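You operate a simulated robot arm through the tools that you are given. There is no shell and no other tool.

You run a simulated two-armed robot. Do the job below in one go: nothing can be reset, and whatever is moved stays where it is left.

JOB
Bag lot two on the horn and close it with the blue clip. Set down upright: what you pick out.

Only the result counts: the job must be done as asked and must still hold three seconds after the hand-in. Knocking over, shifting, dropping, spilling or breaking anything else fails it.

ROBOT AND FRAMES
Two 7-joint arms with fingered hands on one trunk that stands fixed in place. Base frame: the origin is at the foot of the trunk, x ahead of it, y to its left, z up. Lengths are in mm, angles in degrees, forces in N, time in s.
The left shoulder is at [70, 162, 1196], the right one opposite. With the tool pointing down near the work surface each hand reaches from about 260 to 800 mm from the base axis, measured 20 degrees to its own side. Payload 4 kg a hand.
Tool frame (each hand has its own): the origin (TCP) lies between the finger pads and is the grasp point; the fingertips stand 26 mm ahead of it; z points along the fingers, y is the line along which they close. The gripper opens to 132 mm; its body begins 73 mm behind the TCP. The gripper is a hand of 4 fingers: y runs from the thumb to the fingers, the wrist lies at [0, 0, -224] in the tool frame, and closing takes about 1.5 s.
Orientation is told as [roll, pitch, yaw] about the base's x, y, z axes, in that order, counted from this pose: with the fingers straight down and closing along the base's y, the tool's x points along the base's -x, its y along +y and its z along -z.

CONTROLS
- The arms move only by the tool play_rows. It takes "left_commands", "right_commands" or both (then of equal length, played together; a hand with none holds still); each is a list of rows, each an object (a shift or turn left out is 0, a gripper value left out holds the last) with "translation": the shift along the tool's x, y, z in units of 40 mm (1.0 is 40 mm), a list of three; "rot": the turn, a rotation vector about the tool's x, y, z in units of 5 degrees (1.0 is 5 degrees), a list of three; "claw": the opening, from 0 (shut) to 1 (fully open). In form: [{"translation": [x, y, z], "rot": [rx, ry, rz], "claw": claw}, ...]. A call has 1 to 20 rows; each row shifts and turns the commanded pose from where the row before left it, along the tool's axes as they then stand. A call with a number of a shift or a turn outside -1 to 1 is refused whole. A row lasts 0.2 s, in which the tool goes at most 50 mm and 8.6 degrees; a call with a longer step from one row to the next is refused whole, and so is a gripper value outside its range. A pose out of reach is approached as far as the arm can. The call stops where the force on the tool passes 40 N (or 10 N more than at its start, if that is more) or the arm is blocked; 0.2 s more then pass. The fingers move at their own pace (about 45 mm/s each) and stop on an object; they squeeze with about 28 N. The grip force told is the motor's: it shows also when the fingers shut on nothing. Time passes only in rows, and 0.2 s behind the last, so rows that do not move let the fingers close. It gives the time, the measured TCP pose, the force on the tool (base axes), the opening and the grip force at its end, in the units of the frame above (readings bear some noise), with the torque about the TCP (base axes, N m) and any sound that the robot's microphone picked up.
- Cameras (640 x 400 px; columns grow to the right, rows downward): "scene" is now at [126.8, 47.1, 1425.3]; the picture's right is [0.56, -0.83, 0.00], its down [-0.47, -0.31, -0.83] and it looks along [0.69, 0.46, -0.56] (base axes); focal length 353 px, centre (320, 200). "left" rides on the left gripper at [-73, 6, -94] in its tool frame; the picture's right is [-0.08, -1.00, 0.00], its down [0.78, -0.06, -0.62] and it looks along [0.61, -0.05, 0.79] (tool axes); focal length 230 px, centre (320, 200). "right" rides on the right gripper at [73, 6, -94] in its tool frame; the picture's right is [-0.08, 1.00, 0.00], its down [-0.79, -0.06, -0.62] and it looks along [-0.61, -0.05, 0.79] (tool axes); focal length 230 px, centre (320, 200). There is no depth. A picture from a camera that has moved, and an enlarged one, comes with that camera's place and axes in the base frame and with its lens.
- snapshot(camera): a new picture of that camera. It takes no simulated time.
- raise_lower(by): slides the trunk up (or, below 0, down) by that many mm; the arms and the scene camera ride with it, the base frame stays. It gives what a move gives, with no picture.
- preshape(shape, hand): the hand has 4 fingers and takes this shape, open, in about a second: jaw (thumb against the fingers, like two jaws); tri (thumb and two fingers); tip (a fingertip pinch); poke (one finger out to press); point (the index stretched); flat (the hand flat); cup (the hand cupped); fist (a fist). The gripper value then closes the fingers along that shape, each until it touches; the sizes above hold for jaw. It gives what a move gives, with no picture.
- turn_head(pan, tilt): turns the head with the scene camera to pan (to the left, within 86 degrees either way) and tilt (down, from -29 to 69), counted from straight ahead of the robot. It gives what a move gives.
- inspect(camera, box): a new picture of the part [left, top, right, bottom] of that camera's present view, enlarged. It takes no simulated time.
- hand_in(): hands the job in; it is judged then, once.

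Places have to be worked out from the pictures, the camera data and where the tool is seen. Open the grippers and draw the arms clear of the work before you hand the job in, unless the task says otherwise.

The tools are called after "Emit:" as a command line: name --argument value ..., lists and objects as JSON in quotes. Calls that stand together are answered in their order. play_rows: Moves the arms, as the interface text tells. Its arguments: {"type":"object","properties":{"left_commands":{"type":"array","items":{"type":"object","properties":{"translation":{"type":"array","items":{"type":"number"}},"rot":{"type":"array","items":{"type":"number"}},"claw":{"type":"number"}}}},"right_commands":{"type":"array","items":{"type":"object","properties":{"translation":{"type":"array","items":{"type":"number"}},"rot":{"type":"array","items":{"type":"number"}},"claw":{"type":"number"}}}}},"required":[]} The other tools are called the same way: raise_lower (by) moves the trunk up or down; preshape (shape, hand) gives the hand a shape; turn_head (pan, tilt) turns the head that bears the scene camera; snapshot (camera) takes a picture; inspect (camera, box) takes an enlarged picture of a part of a camera's view; hand_in () hands the job in.

At the start:

```text
time: 0.0
left_eef_pos: [275.3, 398.3, 1197.1]
left_tcp_rot: [0.0, 0.0, 0.0]
left_contact_force: [-0.4, -0.1, -0.6]
left_wrist_torque: [0.0, 0.01, 0.0]
left_opening: 131.9
left_grip_force: 0.1
left_shape: jaw
right_eef_pos: [484.3, 15.2, 1157.1]
right_tcp_rot: [-0.1, 0.1, 0.0]
right_contact_force: [-0.2, -0.4, 0.0]
right_wrist_torque: [0.01, -0.03, 0.04]
right_opening: 131.8
right_grip_force: 0.1
right_shape: jaw
trunk travel left (down, up): [-675.0, 265.0]
head pan, tilt (commanded): [33.9, 34.2]
```

scene: 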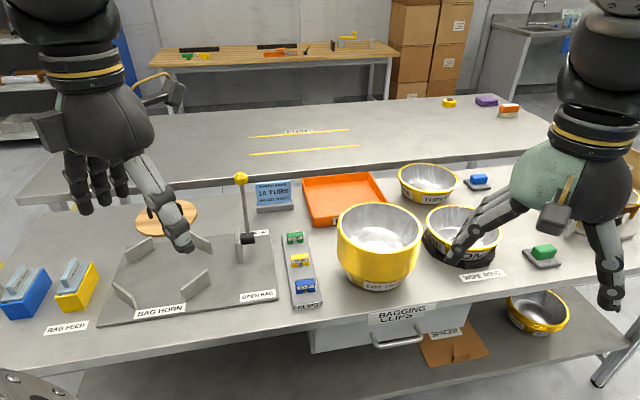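
right: 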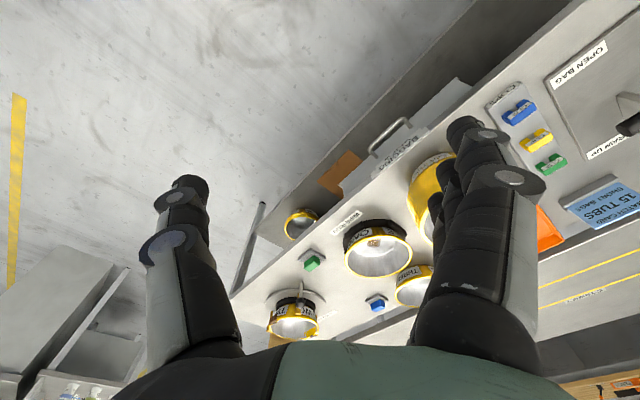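
left: 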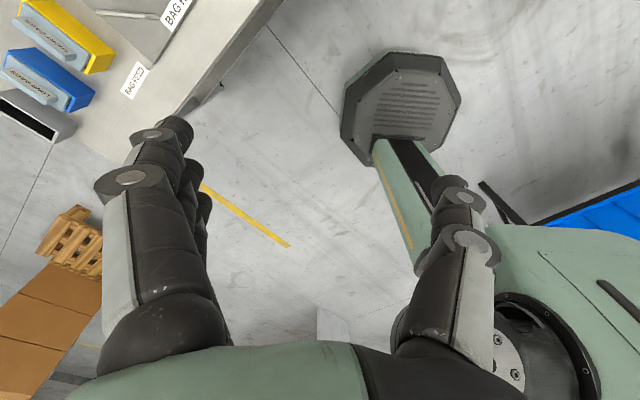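

The scene shows a bench with a bag horn, bag feed boxes, clips, several bowls and signs. I'll enlarge parts of the view to read the labels before moving anything.

Emit:
inspect --camera "scene" --box '[0, 160, 320, 360]'

Emit:
inspect --camera "scene" --box '[220, 150, 420, 275]'

Emit:
inspect --camera "scene" --box '[320, 150, 640, 350]'

Emit:
inspect --camera "right" --box '[220, 80, 640, 345]'

```text
2.00 times, centred on (160, 260) of scene
camera zoom: at [126.8, 47.1, 1425.3], right [0.56, -0.83, 0.0], down [-0.47, -0.31, -0.83], along [0.69, 0.46, -0.56], focal length 706 px, centre (640, 80)
```

zoom: 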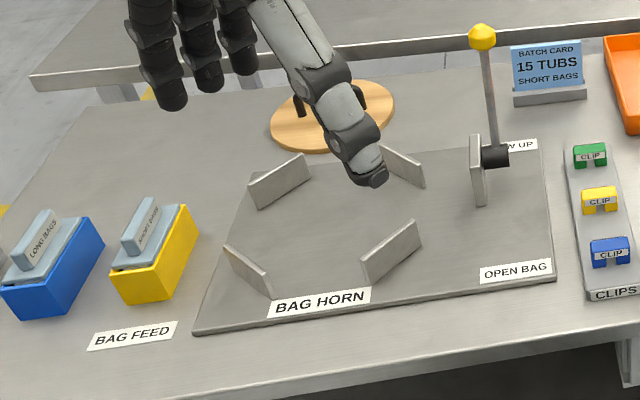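

```text
3.20 times, centred on (320, 212) of scene
camera zoom: at [126.8, 47.1, 1425.3], right [0.56, -0.83, 0.0], down [-0.47, -0.31, -0.83], along [0.69, 0.46, -0.56], focal length 1129 px, centre (320, 160)
```

zoom: 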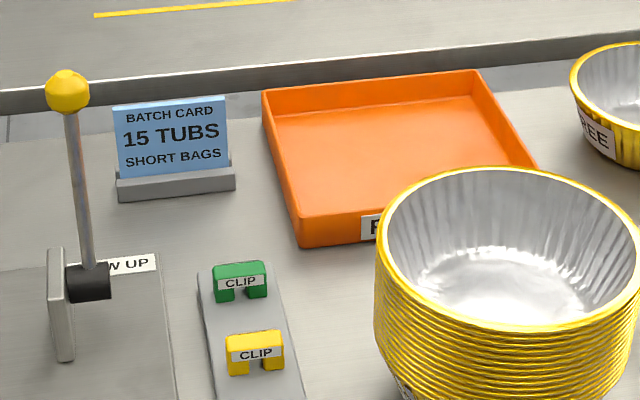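

```text
2.00 times, centred on (480, 250) of scene
camera zoom: at [126.8, 47.1, 1425.3], right [0.56, -0.83, 0.0], down [-0.47, -0.31, -0.83], along [0.69, 0.46, -0.56], focal length 706 px, centre (0, 100)
```

zoom: 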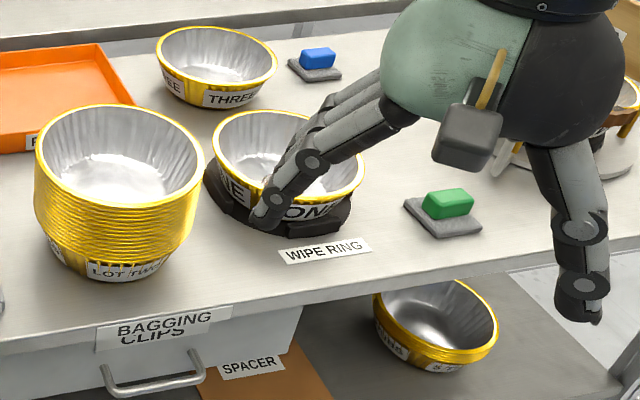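

```text
1.51 times, centred on (430, 212) of right
camera zoom: at [411.1, 20.7, 1248.6], right [0.08, 1.0, 0.0], down [0.79, -0.06, 0.62], along [0.61, -0.05, -0.79], focal length 347 px, centre (154, 181)
```

zoom: 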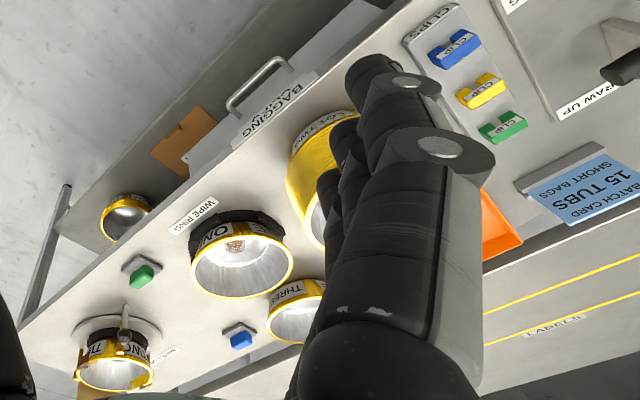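

The batch card says "15 TUBS / SHORT BAGS", the feed has long (blue) and short (yellow) keys, and the horn has a lever marked OPEN BAG/DRAW UP. I'll turn the head to see the rest and read the remaining labels.

Emit:
turn_head --pan 0 --tilt 35

Emit:
snapshot --camera "scene"

Emit:
turn_head --pan -35 --tilt 35

Emit:
snapshot --camera "scene"

Emit:
turn_head --pan 60 --tilt 35

Emit:
snapshot --camera "scene"

```text
time: 1.0
left_eef_pos: [276.2, 398.2, 1197.5]
left_tcp_rot: [0.0, 0.0, 0.1]
left_contact_force: [1.0, -0.6, 0.4]
left_wrist_torque: [0.04, -0.01, 0.05]
left_opening: 131.7
left_grip_force: 0.1
left_shape: jaw
right_eef_pos: [484.4, 14.3, 1155.4]
right_tcp_rot: [0.0, 0.0, 0.0]
right_contact_force: [-0.3, 0.4, -0.2]
right_wrist_torque: [-0.02, 0.02, -0.01]
right_opening: 132.1
right_grip_force: 0.1
right_shape: jaw
trunk travel left (down, up): [-675.0, 265.0]
head pan, tilt (commanded): [0.0, 35.0]
```

```text
taken
camera scene: at [141.4, -2.1, 1424.0], right [0.0, -1.0, 0.0], down [-0.57, 0.0, -0.82], along [0.82, 0.0, -0.57], focal length 353 px, centre (320, 200)
```

scene: 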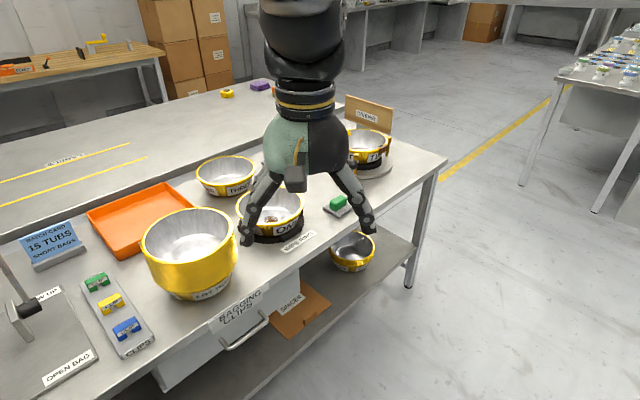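

```text
time: 2.0
left_eef_pos: [275.1, 397.3, 1197.2]
left_tcp_rot: [0.0, 0.0, 0.0]
left_contact_force: [-0.2, -0.2, 0.7]
left_wrist_torque: [0.0, 0.01, 0.03]
left_opening: 131.6
left_grip_force: 0.2
left_shape: jaw
right_eef_pos: [484.0, 15.3, 1156.8]
right_tcp_rot: [0.0, 0.0, 0.0]
right_contact_force: [0.6, -1.0, -1.0]
right_wrist_torque: [-0.04, 0.0, 0.0]
right_opening: 131.9
right_grip_force: 0.0
right_shape: jaw
trunk travel left (down, up): [-675.0, 265.0]
head pan, tilt (commanded): [-35.0, 35.0]
```

```text
taken
camera scene: at [125.5, -52.6, 1424.1], right [-0.57, -0.82, 0.0], down [-0.47, 0.33, -0.82], along [0.67, -0.47, -0.57], focal length 353 px, centre (320, 200)
```

scene: 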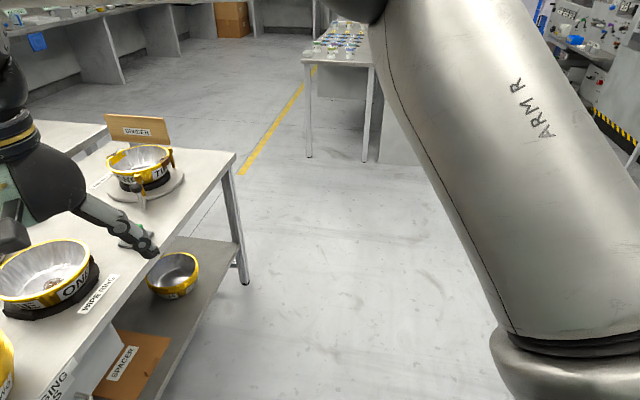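

```text
time: 3.7
left_eef_pos: [275.1, 397.7, 1197.5]
left_tcp_rot: [-0.1, 0.0, 0.0]
left_contact_force: [-0.1, 0.0, 0.1]
left_wrist_torque: [0.01, -0.02, 0.02]
left_opening: 131.8
left_grip_force: 0.0
left_shape: jaw
right_eef_pos: [483.9, 14.6, 1156.5]
right_tcp_rot: [0.1, 0.1, -0.1]
right_contact_force: [-0.2, 0.2, -1.1]
right_wrist_torque: [-0.05, -0.02, 0.02]
right_opening: 131.9
right_grip_force: 0.0
right_shape: jaw
trunk travel left (down, up): [-675.0, 265.0]
head pan, tilt (commanded): [60.0, 35.0]
```

```text
taken
camera scene: at [97.4, 74.1, 1424.0], right [0.87, -0.5, 0.0], down [-0.29, -0.5, -0.82], along [0.41, 0.71, -0.57], focal length 353 px, centre (320, 200)
```

scene: 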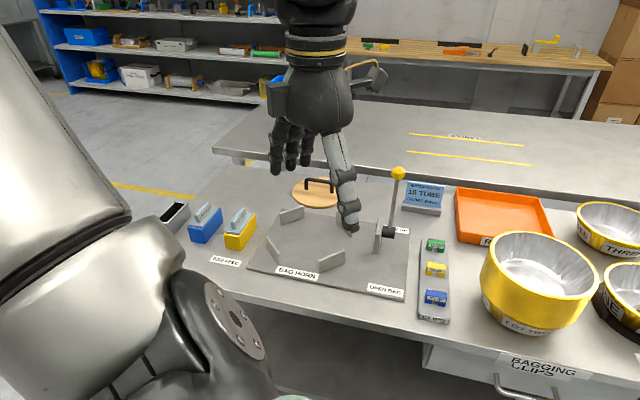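

The view is wide; I'll zoom in on individual labels from several head angles to read them (tray label, stack label, objects on the right, and the far bench).

Emit:
inspect --camera "scene" --box '[140, 160, 300, 260]'

Emit:
inspect --camera "scene" --box '[280, 160, 440, 260]'

Emit:
inspect --camera "scene" --box '[400, 170, 640, 320]'

Emit:
inspect --camera "scene" --box '[400, 220, 480, 330]'

Emit:
inspect --camera "scene" --box '[380, 110, 560, 220]'

Emit:
turn_head --pan 0 --tilt 45

Emit:
snapshot --camera "scene"

Emit:
inspect --camera "scene" --box '[120, 100, 280, 260]'

Emit:
inspect --camera "scene" --box '[260, 40, 440, 200]'

```text
4.00 times, centred on (220, 210) of scene
camera zoom: at [97.4, 74.1, 1424.0], right [0.87, -0.5, 0.0], down [-0.29, -0.5, -0.82], along [0.41, 0.71, -0.57], focal length 1412 px, centre (720, 160)
```

zoom: 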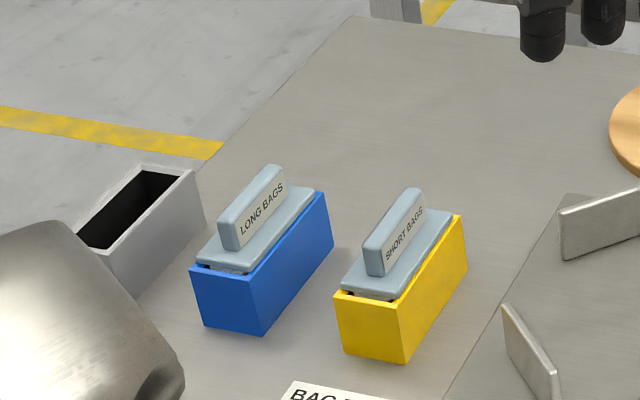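

```text
4.00 times, centred on (360, 210) of scene
camera zoom: at [97.4, 74.1, 1424.0], right [0.87, -0.5, 0.0], down [-0.29, -0.5, -0.82], along [0.41, 0.71, -0.57], focal length 1412 px, centre (160, 160)
```

zoom: 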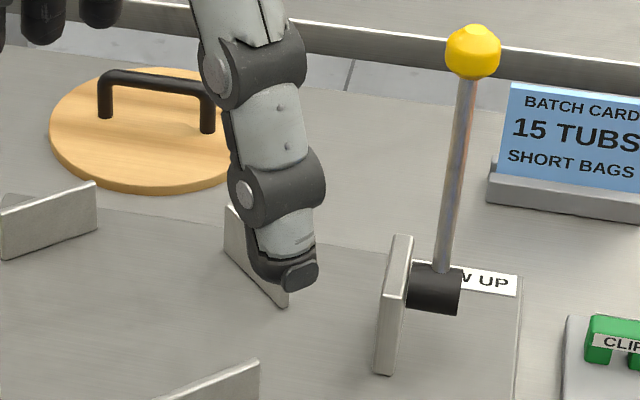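

```text
2.67 times, centred on (520, 245) of scene
camera zoom: at [97.4, 74.1, 1424.0], right [0.87, -0.5, 0.0], down [-0.29, -0.5, -0.82], along [0.41, 0.71, -0.57], focal length 941 px, centre (-213, 80)
```

zoom: 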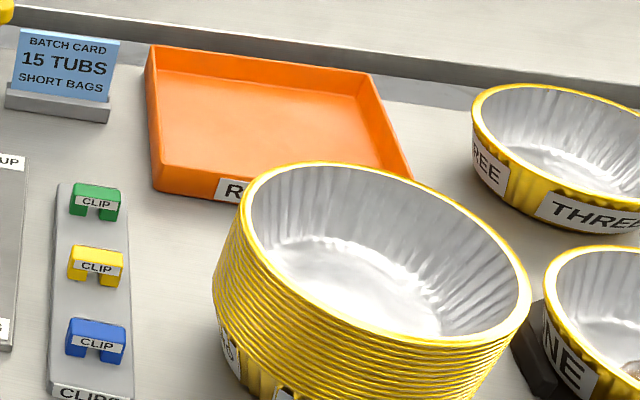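

```text
3.64 times, centred on (440, 275) of scene
camera zoom: at [97.4, 74.1, 1424.0], right [0.87, -0.5, 0.0], down [-0.29, -0.5, -0.82], along [0.41, 0.71, -0.57], focal length 1283 px, centre (-116, -73)
```

zoom: 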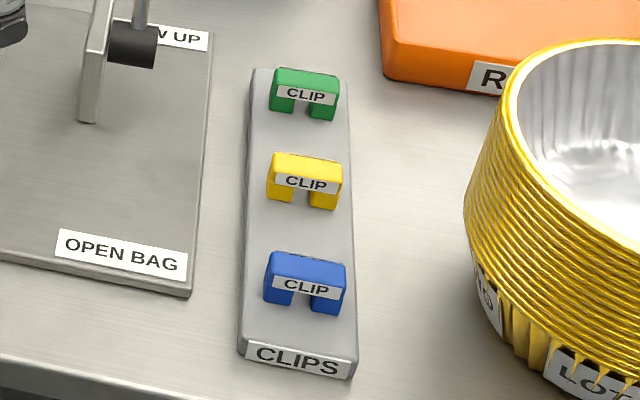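

```text
3.56 times, centred on (470, 165) of scene
camera zoom: at [97.4, 74.1, 1424.0], right [0.87, -0.5, 0.0], down [-0.29, -0.5, -0.82], along [0.41, 0.71, -0.57], focal length 1255 px, centre (-213, 324)
```

zoom: 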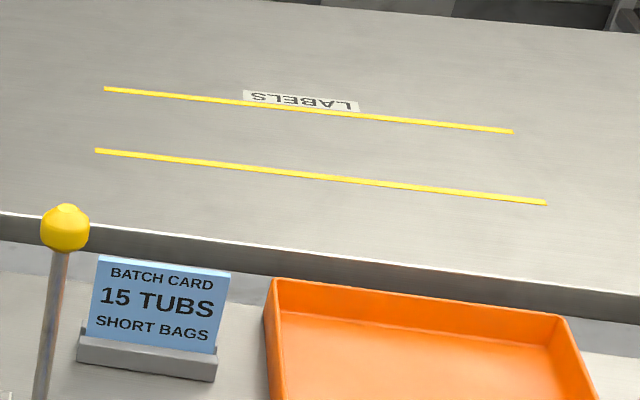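

```text
time: 5.0
left_eef_pos: [276.1, 399.8, 1197.6]
left_tcp_rot: [0.0, -0.1, 0.0]
left_contact_force: [-0.1, 0.0, -0.6]
left_wrist_torque: [-0.03, 0.01, -0.02]
left_opening: 131.9
left_grip_force: 0.0
left_shape: jaw
right_eef_pos: [483.2, 14.8, 1155.4]
right_tcp_rot: [0.0, 0.0, 0.0]
right_contact_force: [1.0, -0.1, 0.4]
right_wrist_torque: [0.02, 0.03, -0.02]
right_opening: 131.7
right_grip_force: 0.1
right_shape: jaw
trunk travel left (down, up): [-675.0, 265.0]
head pan, tilt (commanded): [0.0, 45.0]
```

```text
taken
camera scene: at [134.6, -2.1, 1409.2], right [0.0, -1.0, 0.0], down [-0.71, 0.0, -0.71], along [0.71, 0.0, -0.71], focal length 353 px, centre (320, 200)
```

scene: 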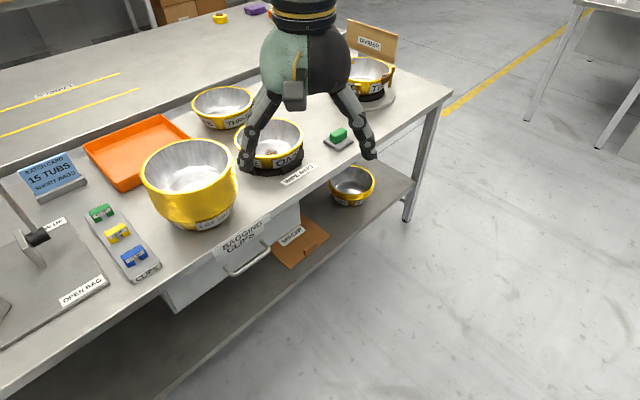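

```text
2.50 times, centred on (200, 180) of scene
camera zoom: at [134.6, -2.1, 1409.2], right [0.0, -1.0, 0.0], down [-0.71, 0.0, -0.71], along [0.71, 0.0, -0.71], focal length 882 px, centre (620, 250)
```

zoom: 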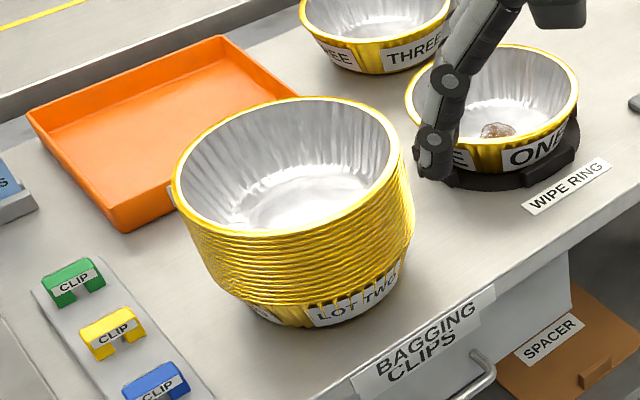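

```text
2.50 times, centred on (350, 120) of scene
camera zoom: at [134.6, -2.1, 1409.2], right [0.0, -1.0, 0.0], down [-0.71, 0.0, -0.71], along [0.71, 0.0, -0.71], focal length 882 px, centre (245, 400)
```

zoom: 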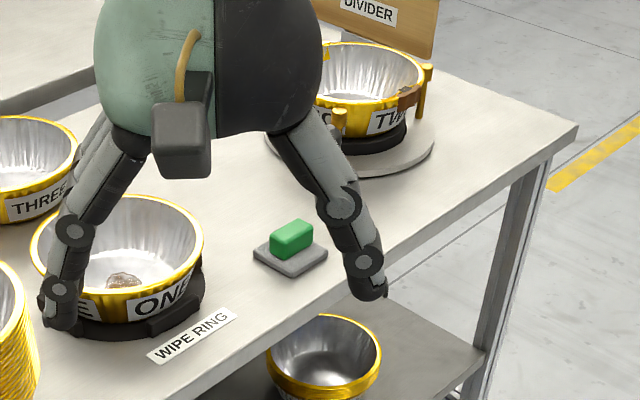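

The stack labelled LOT TWO has many nested rims, so it may not be exactly 15. I'll zoom strongly on the stack to count rims and on the tray label.

Emit:
inspect --camera "scene" --box '[165, 165, 245, 235]'

Emit:
inspect --camera "scene" --box '[135, 165, 215, 235]'

Emit:
inspect --camera "scene" --box '[190, 185, 220, 235]'

Emit:
turn_head --pan 0 --tilt 25

Emit:
inspect --camera "scene" --box '[120, 200, 260, 400]'

Emit:
snapshot --camera "scene"

```text
5.71 times, centred on (205, 200) of scene
camera zoom: at [134.6, -2.1, 1409.2], right [0.0, -1.0, 0.0], down [-0.71, 0.0, -0.71], along [0.71, 0.0, -0.71], focal length 2016 px, centre (977, 200)
```

zoom: 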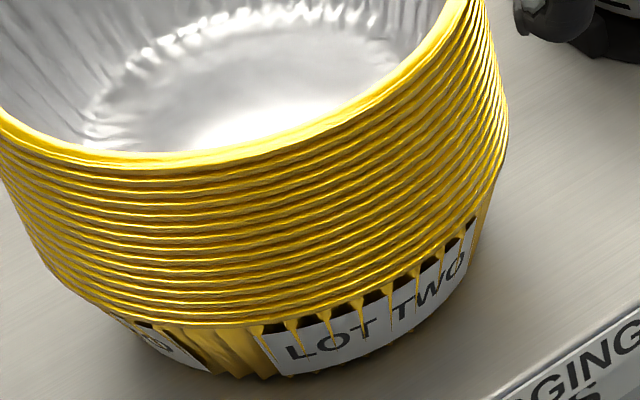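

```text
5.71 times, centred on (175, 200) of scene
camera zoom: at [134.6, -2.1, 1409.2], right [0.0, -1.0, 0.0], down [-0.71, 0.0, -0.71], along [0.71, 0.0, -0.71], focal length 2016 px, centre (1149, 200)
```

zoom: 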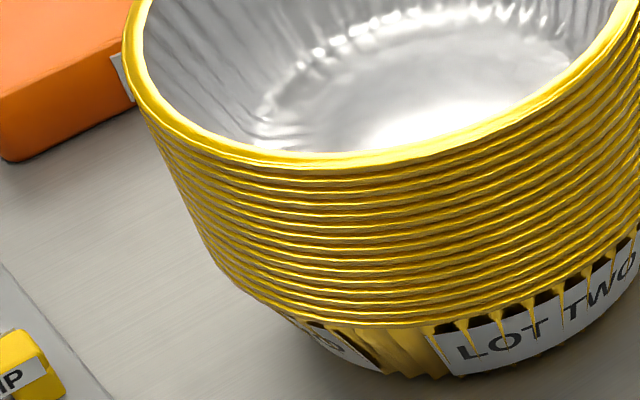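

```text
8.00 times, centred on (205, 210) of scene
camera zoom: at [134.6, -2.1, 1409.2], right [0.0, -1.0, 0.0], down [-0.71, 0.0, -0.71], along [0.71, 0.0, -0.71], focal length 2823 px, centre (1240, 120)
```

zoom: 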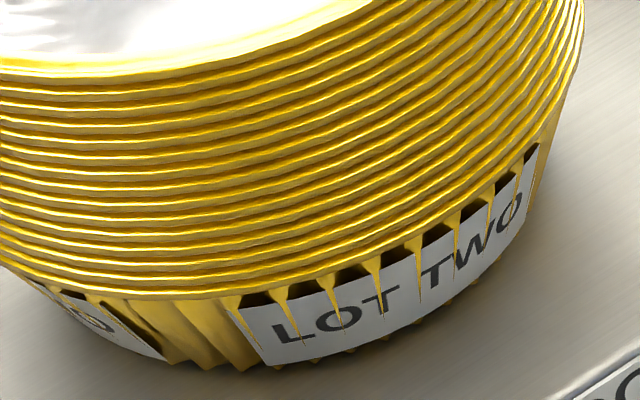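

```text
time: 5.8
left_eef_pos: [275.9, 397.9, 1198.4]
left_tcp_rot: [0.0, 0.0, 0.0]
left_contact_force: [-0.4, -1.1, -0.4]
left_wrist_torque: [-0.02, 0.0, 0.01]
left_opening: 131.8
left_grip_force: 0.1
left_shape: jaw
right_eef_pos: [484.1, 14.5, 1155.7]
right_tcp_rot: [0.0, 0.0, 0.0]
right_contact_force: [0.3, -1.1, -0.4]
right_wrist_torque: [-0.04, -0.02, 0.02]
right_opening: 132.1
right_grip_force: 0.0
right_shape: jaw
trunk travel left (down, up): [-675.0, 265.0]
head pan, tilt (commanded): [0.0, 25.0]
```

```text
2.00 times, centred on (190, 300) of scene
camera zoom: at [145.4, -2.2, 1439.7], right [0.0, -1.0, 0.0], down [-0.42, 0.0, -0.91], along [0.91, 0.0, -0.42], focal length 706 px, centre (580, 0)
```

zoom: 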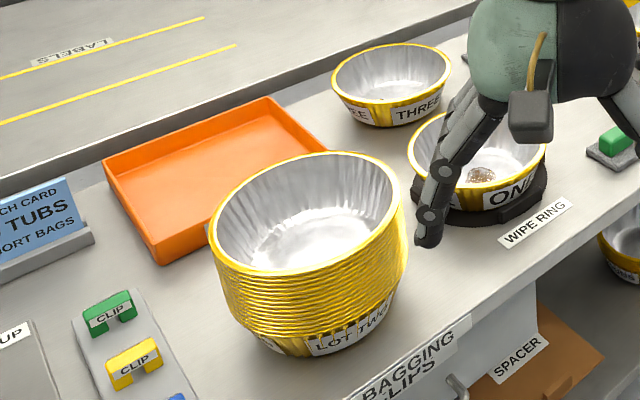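

```text
taken
camera scene: at [145.4, -2.2, 1439.7], right [0.0, -1.0, 0.0], down [-0.42, 0.0, -0.91], along [0.91, 0.0, -0.42], focal length 353 px, centre (320, 200)
```

scene: 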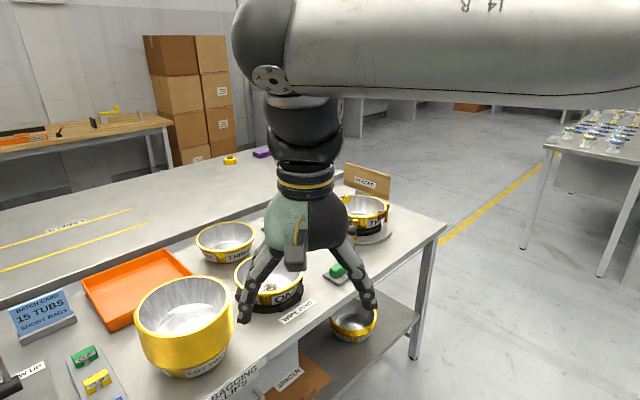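

Zooming renders true detail, so I'll use much tighter boxes on the stack's side to count the rims reliably.

Emit:
inspect --camera "scene" --box '[165, 320, 229, 360]'

Emit:
inspect --camera "scene" --box '[150, 335, 206, 370]'

Emit:
inspect --camera "scene" --box '[170, 328, 202, 348]'

Emit:
inspect --camera "scene" --box '[170, 344, 202, 364]'

```text
10.00 times, centred on (197, 340) of scene
camera zoom: at [145.4, -2.2, 1439.7], right [0.0, -1.0, 0.0], down [-0.42, 0.0, -0.91], along [0.91, 0.0, -0.42], focal length 3529 px, centre (1550, -1200)
```

zoom: 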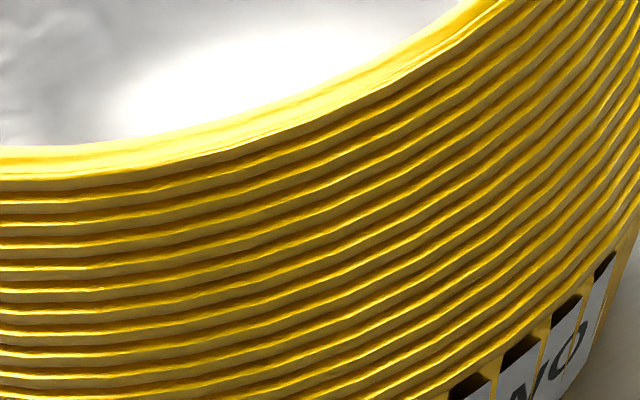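

```text
11.43 times, centred on (178, 352) of scene
camera zoom: at [145.4, -2.2, 1439.7], right [0.0, -1.0, 0.0], down [-0.42, 0.0, -0.91], along [0.91, 0.0, -0.42], focal length 4033 px, centre (1943, -1543)
```

zoom: 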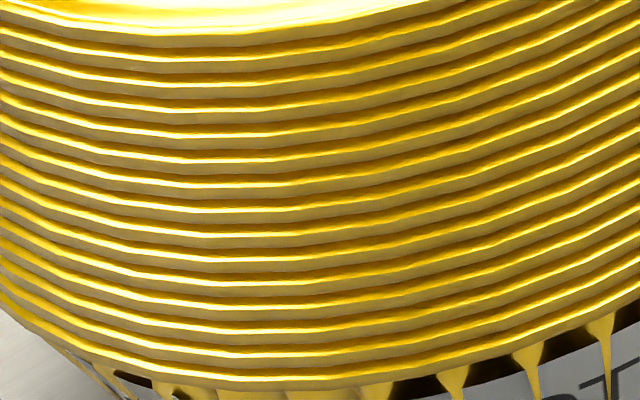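

```text
16.00 times, centred on (186, 338) of scene
camera zoom: at [145.4, -2.2, 1439.7], right [0.0, -1.0, 0.0], down [-0.42, 0.0, -0.91], along [0.91, 0.0, -0.42], focal length 5646 px, centre (2464, -2008)
```

zoom: 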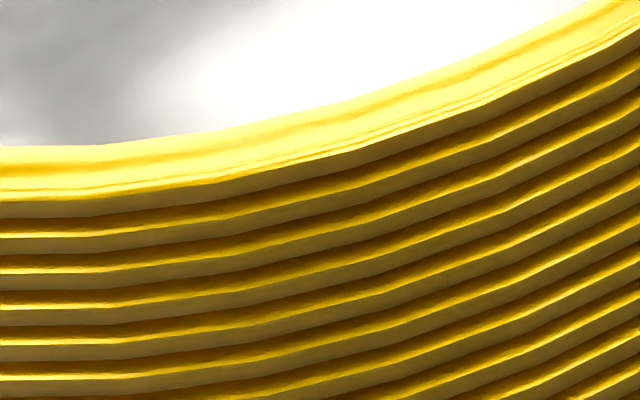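

```text
16.00 times, centred on (186, 354) of scene
camera zoom: at [145.4, -2.2, 1439.7], right [0.0, -1.0, 0.0], down [-0.42, 0.0, -0.91], along [0.91, 0.0, -0.42], focal length 5646 px, centre (2464, -2264)
```

zoom: 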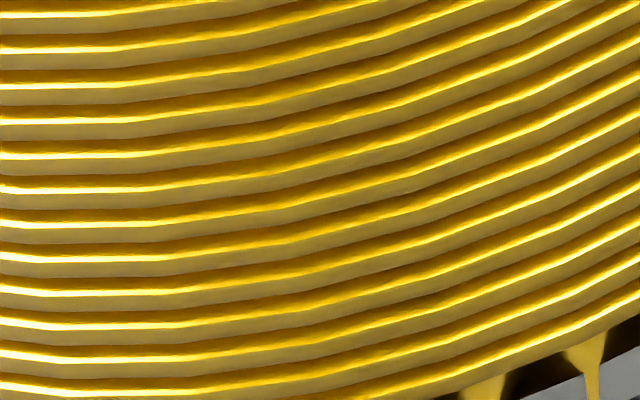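

My count along one column gives about 15 rims. I'll cross-check from another pan angle and look inside the top tub, at the tray label and at the other tubs.

Emit:
turn_head --pan 25 --tilt 45

Emit:
snapshot --camera "scene"

Emit:
inspect --camera "scene" --box '[260, 70, 420, 170]'

Emit:
inspect --camera "scene" --box '[280, 130, 400, 205]'

Emit:
inspect --camera "scene" --box '[400, 60, 560, 160]'

```text
time: 6.7
left_eef_pos: [275.1, 398.4, 1198.4]
left_tcp_rot: [0.0, 0.1, 0.0]
left_contact_force: [0.0, -0.7, 0.0]
left_wrist_torque: [-0.01, 0.03, -0.04]
left_opening: 131.8
left_grip_force: 0.1
left_shape: jaw
right_eef_pos: [483.9, 14.4, 1156.0]
right_tcp_rot: [0.0, 0.1, -0.1]
right_contact_force: [0.2, -0.3, 0.5]
right_wrist_torque: [-0.01, 0.01, -0.02]
right_opening: 131.8
right_grip_force: 0.1
right_shape: jaw
trunk travel left (down, up): [-675.0, 265.0]
head pan, tilt (commanded): [25.0, 45.0]
```

```text
taken
camera scene: at [127.1, 32.1, 1409.3], right [0.42, -0.91, 0.0], down [-0.64, -0.3, -0.71], along [0.64, 0.3, -0.71], focal length 353 px, centre (320, 200)
```

scene: 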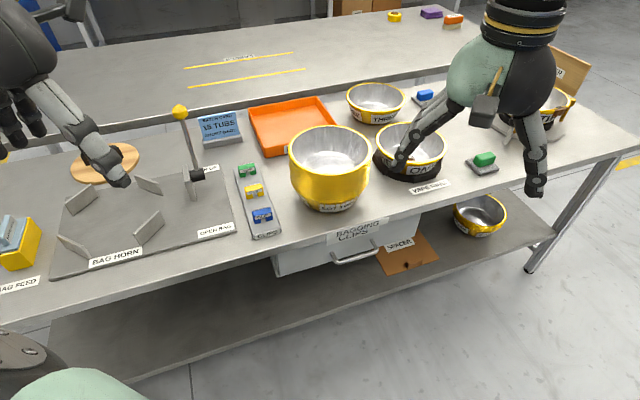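

```text
4.00 times, centred on (340, 120) of scene
camera zoom: at [127.1, 32.1, 1409.3], right [0.42, -0.91, 0.0], down [-0.64, -0.3, -0.71], along [0.64, 0.3, -0.71], focal length 1412 px, centre (240, 520)
```

zoom: 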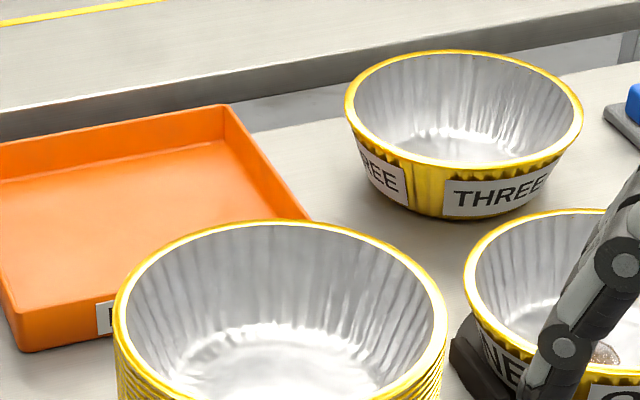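

```text
5.33 times, centred on (340, 168) of scene
camera zoom: at [127.1, 32.1, 1409.3], right [0.42, -0.91, 0.0], down [-0.64, -0.3, -0.71], along [0.64, 0.3, -0.71], focal length 1882 px, centre (213, 373)
```

zoom: 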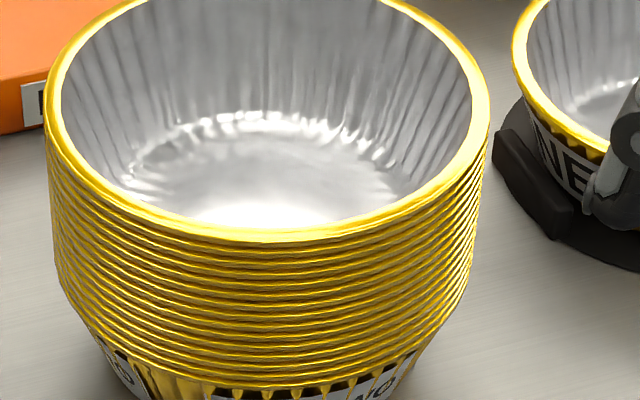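

```text
4.00 times, centred on (480, 110) of scene
camera zoom: at [127.1, 32.1, 1409.3], right [0.42, -0.91, 0.0], down [-0.64, -0.3, -0.71], along [0.64, 0.3, -0.71], focal length 1412 px, centre (-320, 560)
```

zoom: 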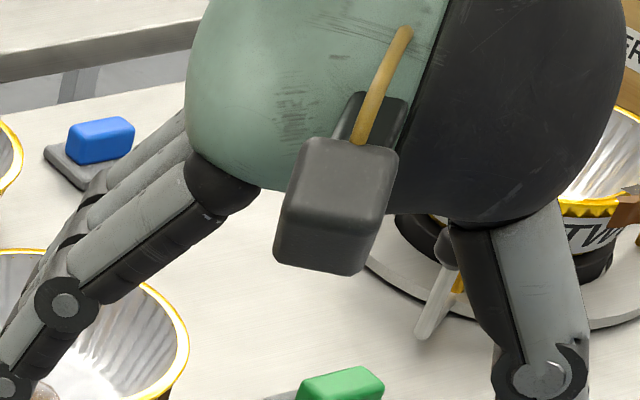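

The stack's inside looks clean from here. I'll take high-zoom strips of the stack's front from this view for a second independent rim count.

Emit:
inspect --camera "scene" --box '[310, 168, 350, 193]'

Emit:
inspect --camera "scene" --box '[310, 183, 350, 208]'

Emit:
inspect --camera "scene" --box '[285, 150, 325, 175]'

Emit:
inspect --camera "scene" --box '[340, 150, 380, 175]'

Emit:
inspect --camera "scene" --box '[340, 165, 380, 190]'

```text
16.00 times, centred on (330, 180) of scene
camera zoom: at [127.1, 32.1, 1409.3], right [0.42, -0.91, 0.0], down [-0.64, -0.3, -0.71], along [0.64, 0.3, -0.71], focal length 5646 px, centre (160, 512)
```

zoom: 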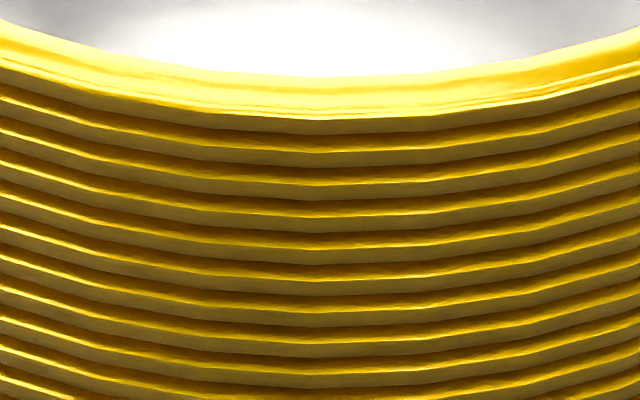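

```text
16.00 times, centred on (330, 196) of scene
camera zoom: at [127.1, 32.1, 1409.3], right [0.42, -0.91, 0.0], down [-0.64, -0.3, -0.71], along [0.64, 0.3, -0.71], focal length 5646 px, centre (160, 272)
```

zoom: 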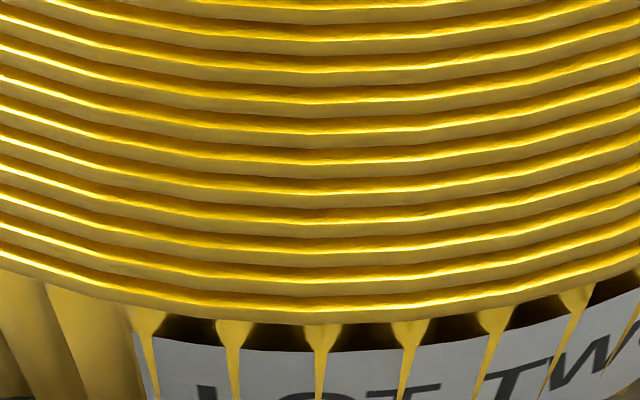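

```text
16.00 times, centred on (305, 162) of scene
camera zoom: at [127.1, 32.1, 1409.3], right [0.42, -0.91, 0.0], down [-0.64, -0.3, -0.71], along [0.64, 0.3, -0.71], focal length 5646 px, centre (560, 800)
```

zoom: 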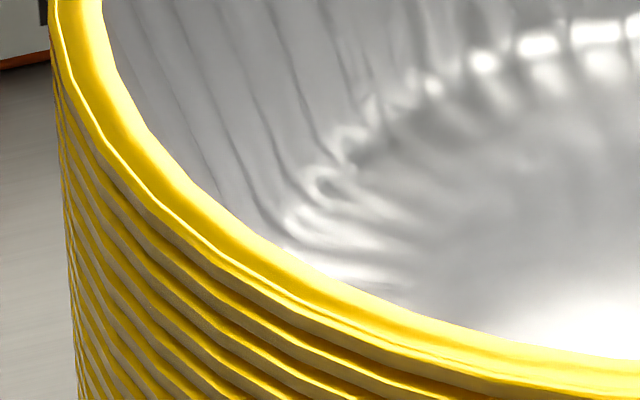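

```text
16.00 times, centred on (360, 162) of scene
camera zoom: at [127.1, 32.1, 1409.3], right [0.42, -0.91, 0.0], down [-0.64, -0.3, -0.71], along [0.64, 0.3, -0.71], focal length 5646 px, centre (-320, 800)
```

zoom: 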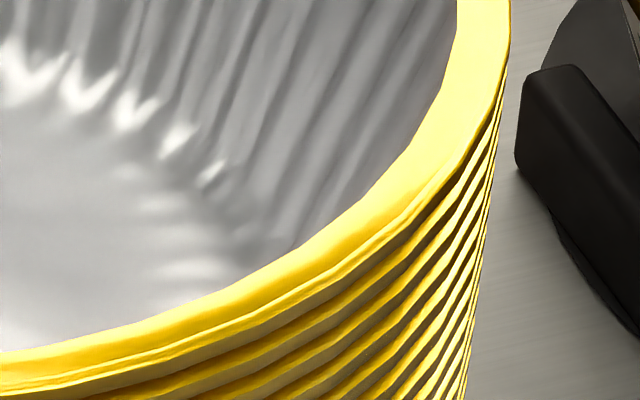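

```text
16.00 times, centred on (360, 178) of scene
camera zoom: at [127.1, 32.1, 1409.3], right [0.42, -0.91, 0.0], down [-0.64, -0.3, -0.71], along [0.64, 0.3, -0.71], focal length 5646 px, centre (-320, 560)
```

zoom: 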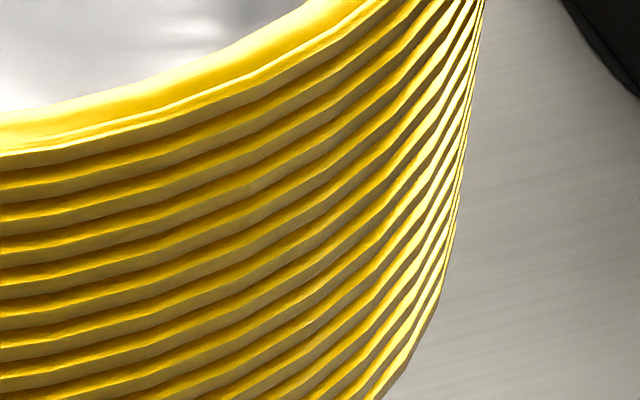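

Both views count 15 rims, matching the card, so any odd tub must be found otherwise. I'll raise the trunk to look down into the stack and read the hidden tray label and horn labels.

Emit:
raise_lower --by 260

Emit:
turn_head --pan 30 --tilt 55

Emit:
snapshot --camera "scene"

Emit:
snapshot --camera "right"

Emit:
snapshot --camera "left"

```text
time: 9.4
left_eef_pos: [275.3, 399.5, 1457.2]
left_tcp_rot: [0.1, 0.0, 0.0]
left_contact_force: [0.6, 0.2, -1.1]
left_wrist_torque: [-0.05, -0.04, 0.0]
left_opening: 131.8
left_grip_force: 0.2
left_shape: jaw
right_eef_pos: [483.1, 15.6, 1415.3]
right_tcp_rot: [-0.1, 0.1, 0.1]
right_contact_force: [0.0, -0.1, -1.0]
right_wrist_torque: [0.01, -0.02, 0.01]
right_opening: 132.1
right_grip_force: 0.1
right_shape: jaw
trunk travel left (down, up): [-935.0, 5.0]
head pan, tilt (commanded): [25.0, 45.0]
```

```text
time: 10.1
left_eef_pos: [275.8, 398.3, 1457.3]
left_tcp_rot: [0.0, 0.0, 0.0]
left_contact_force: [-0.4, -1.4, 0.1]
left_wrist_torque: [0.01, -0.03, -0.02]
left_opening: 131.8
left_grip_force: 0.0
left_shape: jaw
right_eef_pos: [484.0, 14.4, 1415.6]
right_tcp_rot: [-0.1, 0.1, 0.0]
right_contact_force: [-0.9, -0.3, -0.6]
right_wrist_torque: [-0.03, -0.01, -0.01]
right_opening: 131.4
right_grip_force: 0.0
right_shape: jaw
trunk travel left (down, up): [-935.0, 5.0]
head pan, tilt (commanded): [30.0, 55.0]
```

```text
taken
camera scene: at [115.9, 33.9, 1655.8], right [0.5, -0.87, 0.0], down [-0.71, -0.41, -0.57], along [0.5, 0.29, -0.82], focal length 353 px, centre (320, 200)
```

scene: 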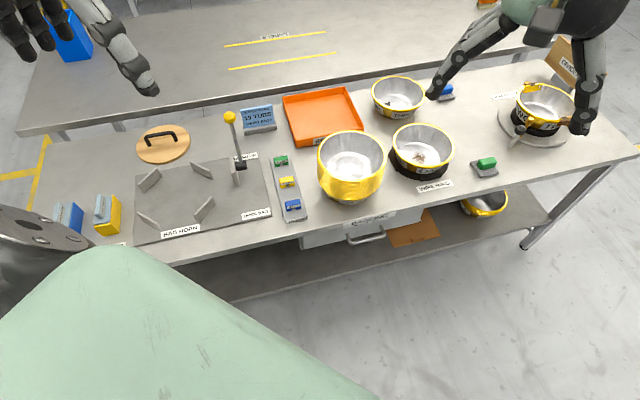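

```text
taken
camera right: at [411.2, 20.8, 1508.6], right [0.08, 1.0, 0.0], down [0.79, -0.06, 0.62], along [0.61, -0.05, -0.79], focal length 230 px, centre (320, 200)
```

right: 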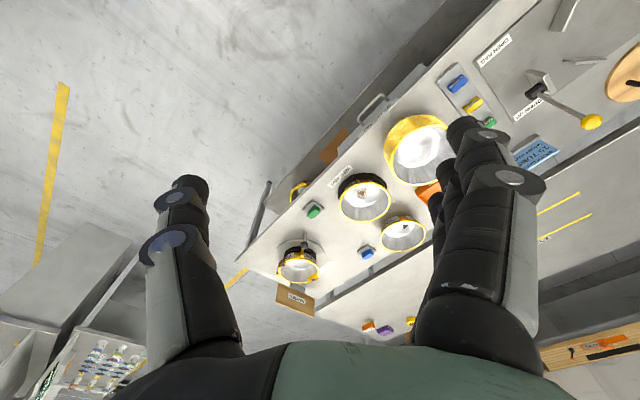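

```text
taken
camera left: at [349.8, 404.3, 1551.2], right [0.08, -1.0, 0.0], down [-0.78, -0.06, 0.62], along [-0.61, -0.05, -0.79], focal length 230 px, centre (320, 200)
```

left: 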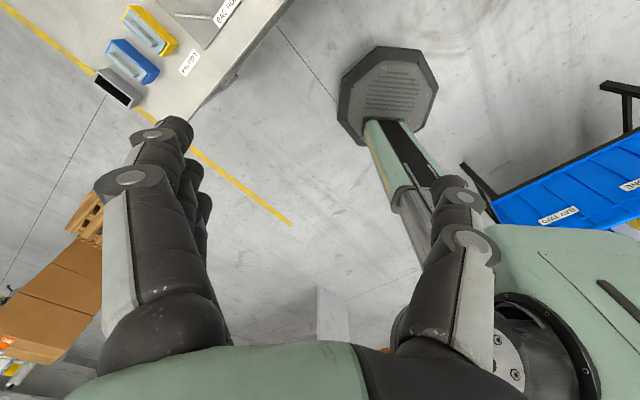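

Higher up I can see into all tubs: ONE and THREE have something in them. I'll zoom in on each tub, the tray label, the horn and the clips.

Emit:
inspect --camera "scene" --box '[300, 120, 400, 210]'

Emit:
inspect --camera "scene" --box '[360, 65, 480, 205]'

Emit:
inspect --camera "scene" --box '[490, 60, 620, 160]'

Emit:
inspect --camera "scene" --box '[120, 100, 320, 250]'

Emit:
inspect --camera "scene" --box '[300, 125, 340, 150]'

Emit:
inspect --camera "right" --box '[380, 60, 640, 220]'

Emit:
inspect --camera "right" --box '[240, 120, 480, 300]'

```text
4.44 times, centred on (350, 165) of scene
camera zoom: at [115.9, 33.9, 1655.8], right [0.5, -0.87, 0.0], down [-0.71, -0.41, -0.57], along [0.5, 0.29, -0.82], focal length 1568 px, centre (187, 356)
```

zoom: 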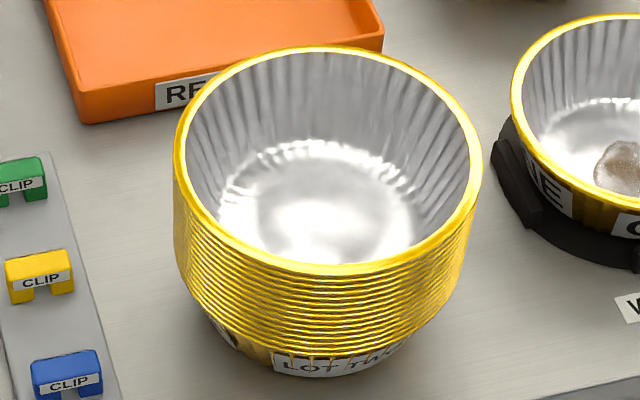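

```text
2.86 times, centred on (420, 135) of scene
camera zoom: at [115.9, 33.9, 1655.8], right [0.5, -0.87, 0.0], down [-0.71, -0.41, -0.57], along [0.5, 0.29, -0.82], focal length 1008 px, centre (34, 386)
```

zoom: 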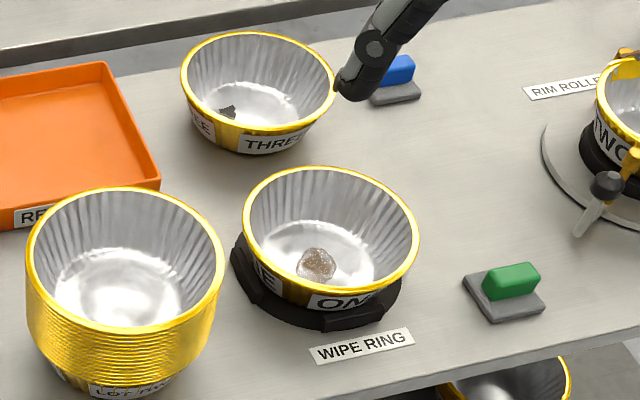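

```text
4.00 times, centred on (555, 110) of scene
camera zoom: at [115.9, 33.9, 1655.8], right [0.5, -0.87, 0.0], down [-0.71, -0.41, -0.57], along [0.5, 0.29, -0.82], focal length 1412 px, centre (-620, 560)
```

zoom: 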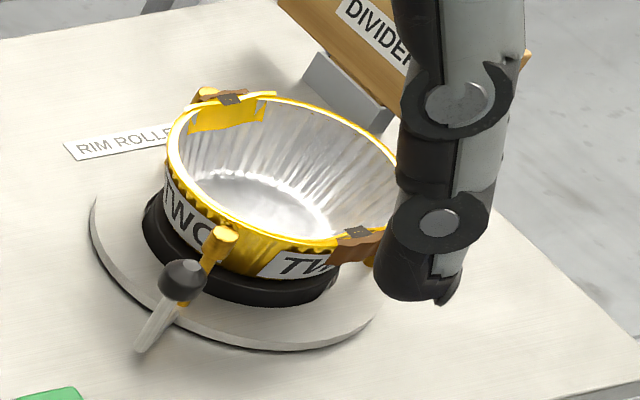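

```text
2.67 times, centred on (220, 175) of scene
camera zoom: at [115.9, 33.9, 1655.8], right [0.5, -0.87, 0.0], down [-0.71, -0.41, -0.57], along [0.5, 0.29, -0.82], focal length 941 px, centre (587, 267)
```

zoom: 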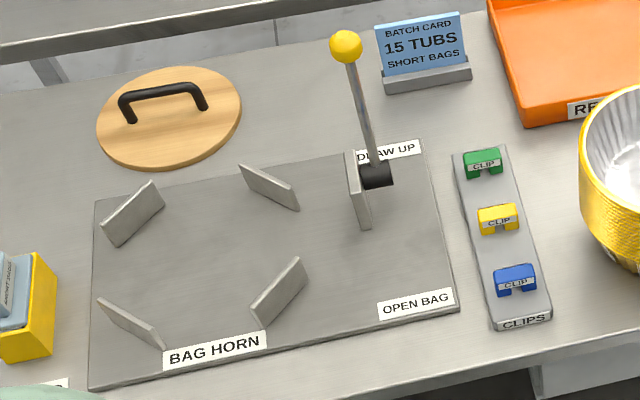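

```text
16.00 times, centred on (320, 138) of scene
camera zoom: at [115.9, 33.9, 1655.8], right [0.5, -0.87, 0.0], down [-0.71, -0.41, -0.57], along [0.5, 0.29, -0.82], focal length 5646 px, centre (320, 1200)
```

zoom: 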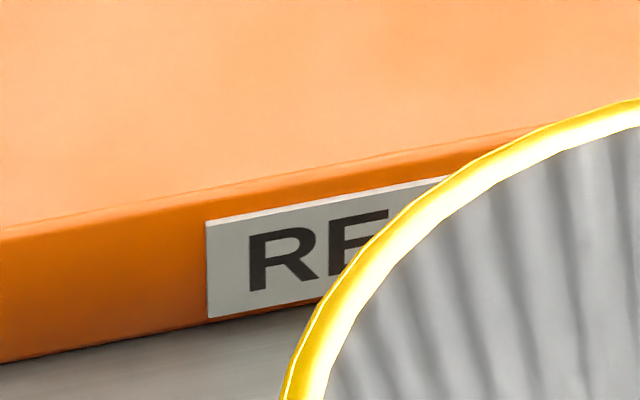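

```text
2.46 times, centred on (510, 140) of right
camera zoom: at [411.2, 20.8, 1508.6], right [0.08, 1.0, 0.0], down [0.79, -0.06, 0.62], along [0.61, -0.05, -0.79], focal length 566 px, centre (-148, 348)
```

zoom: 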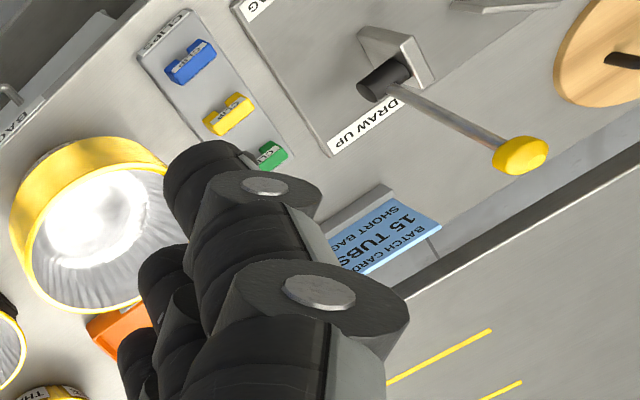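

```text
2.22 times, centred on (360, 210) of right
camera zoom: at [411.2, 20.8, 1508.6], right [0.08, 1.0, 0.0], down [0.79, -0.06, 0.62], along [0.61, -0.05, -0.79], focal length 511 px, centre (231, 178)
```

zoom: 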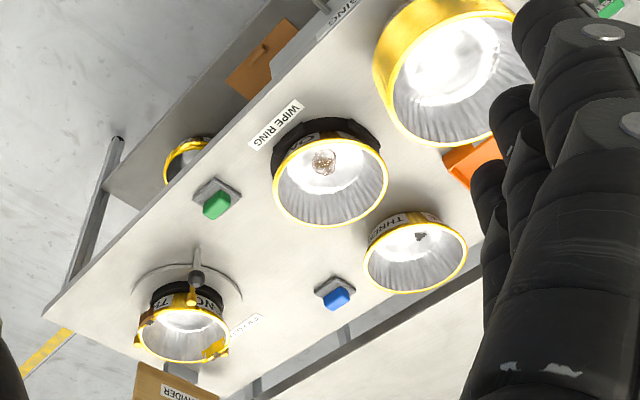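

The tray label starts with "RE…" and the stack looks clean from this side; I need to see the stack's other sides for any odd rim. I'll zoom the right wrist camera on the stack and then move that hand to look at it from other directions.

Emit:
inspect --camera "right" --box '[375, 105, 465, 195]'

Emit:
inspect --camera "scene" --box '[325, 175, 375, 207]'

Emit:
inspect --camera "scene" --box '[330, 140, 370, 165]'

Emit:
inspect --camera "scene" --box '[330, 160, 370, 185]'

```text
4.44 times, centred on (420, 150) of right
camera zoom: at [411.2, 20.8, 1508.6], right [0.08, 1.0, 0.0], down [0.79, -0.06, 0.62], along [0.61, -0.05, -0.79], focal length 1022 px, centre (-124, 422)
```

zoom: 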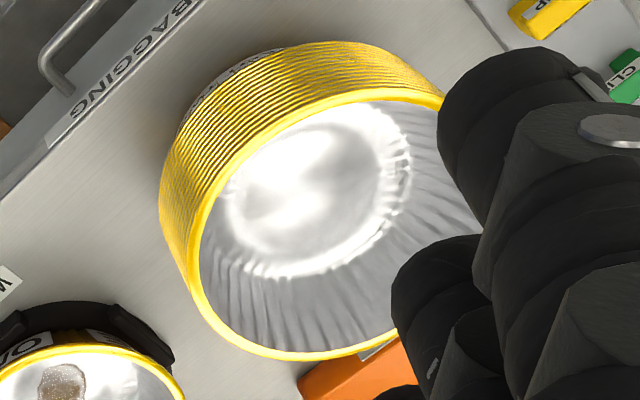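

```text
12.50 times, centred on (350, 191) of scene
camera zoom: at [115.9, 33.9, 1655.8], right [0.5, -0.87, 0.0], down [-0.71, -0.41, -0.57], along [0.5, 0.29, -0.82], focal length 4411 px, centre (-55, 312)
```

zoom: 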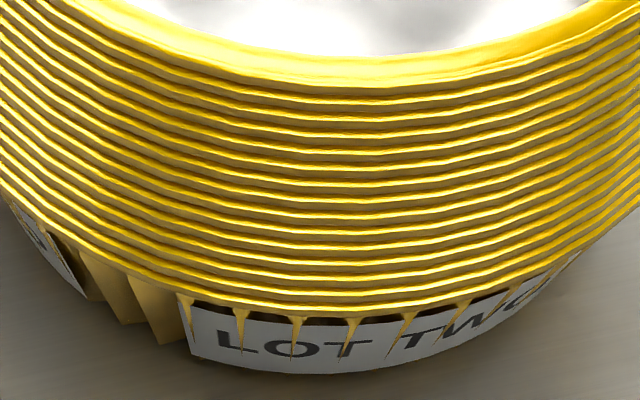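

```text
16.00 times, centred on (350, 152) of scene
camera zoom: at [115.9, 33.9, 1655.8], right [0.5, -0.87, 0.0], down [-0.71, -0.41, -0.57], along [0.5, 0.29, -0.82], focal length 5646 px, centre (-160, 960)
```

zoom: 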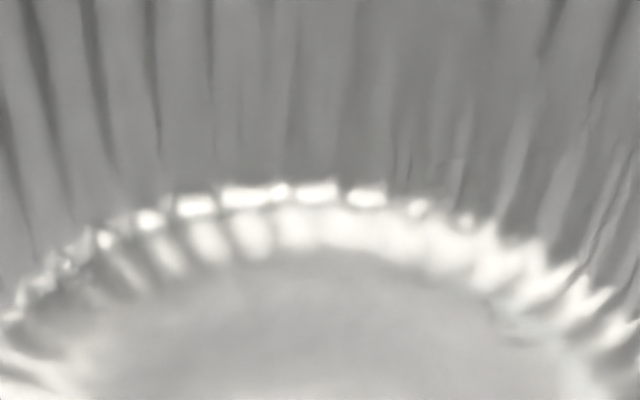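

```text
16.00 times, centred on (350, 172) of scene
camera zoom: at [115.9, 33.9, 1655.8], right [0.5, -0.87, 0.0], down [-0.71, -0.41, -0.57], along [0.5, 0.29, -0.82], focal length 5646 px, centre (-160, 640)
```

zoom: 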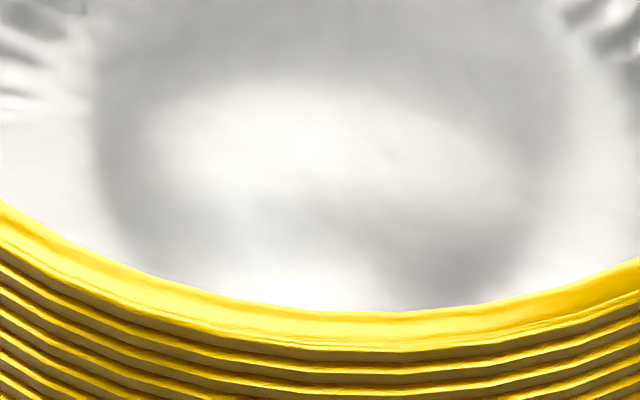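

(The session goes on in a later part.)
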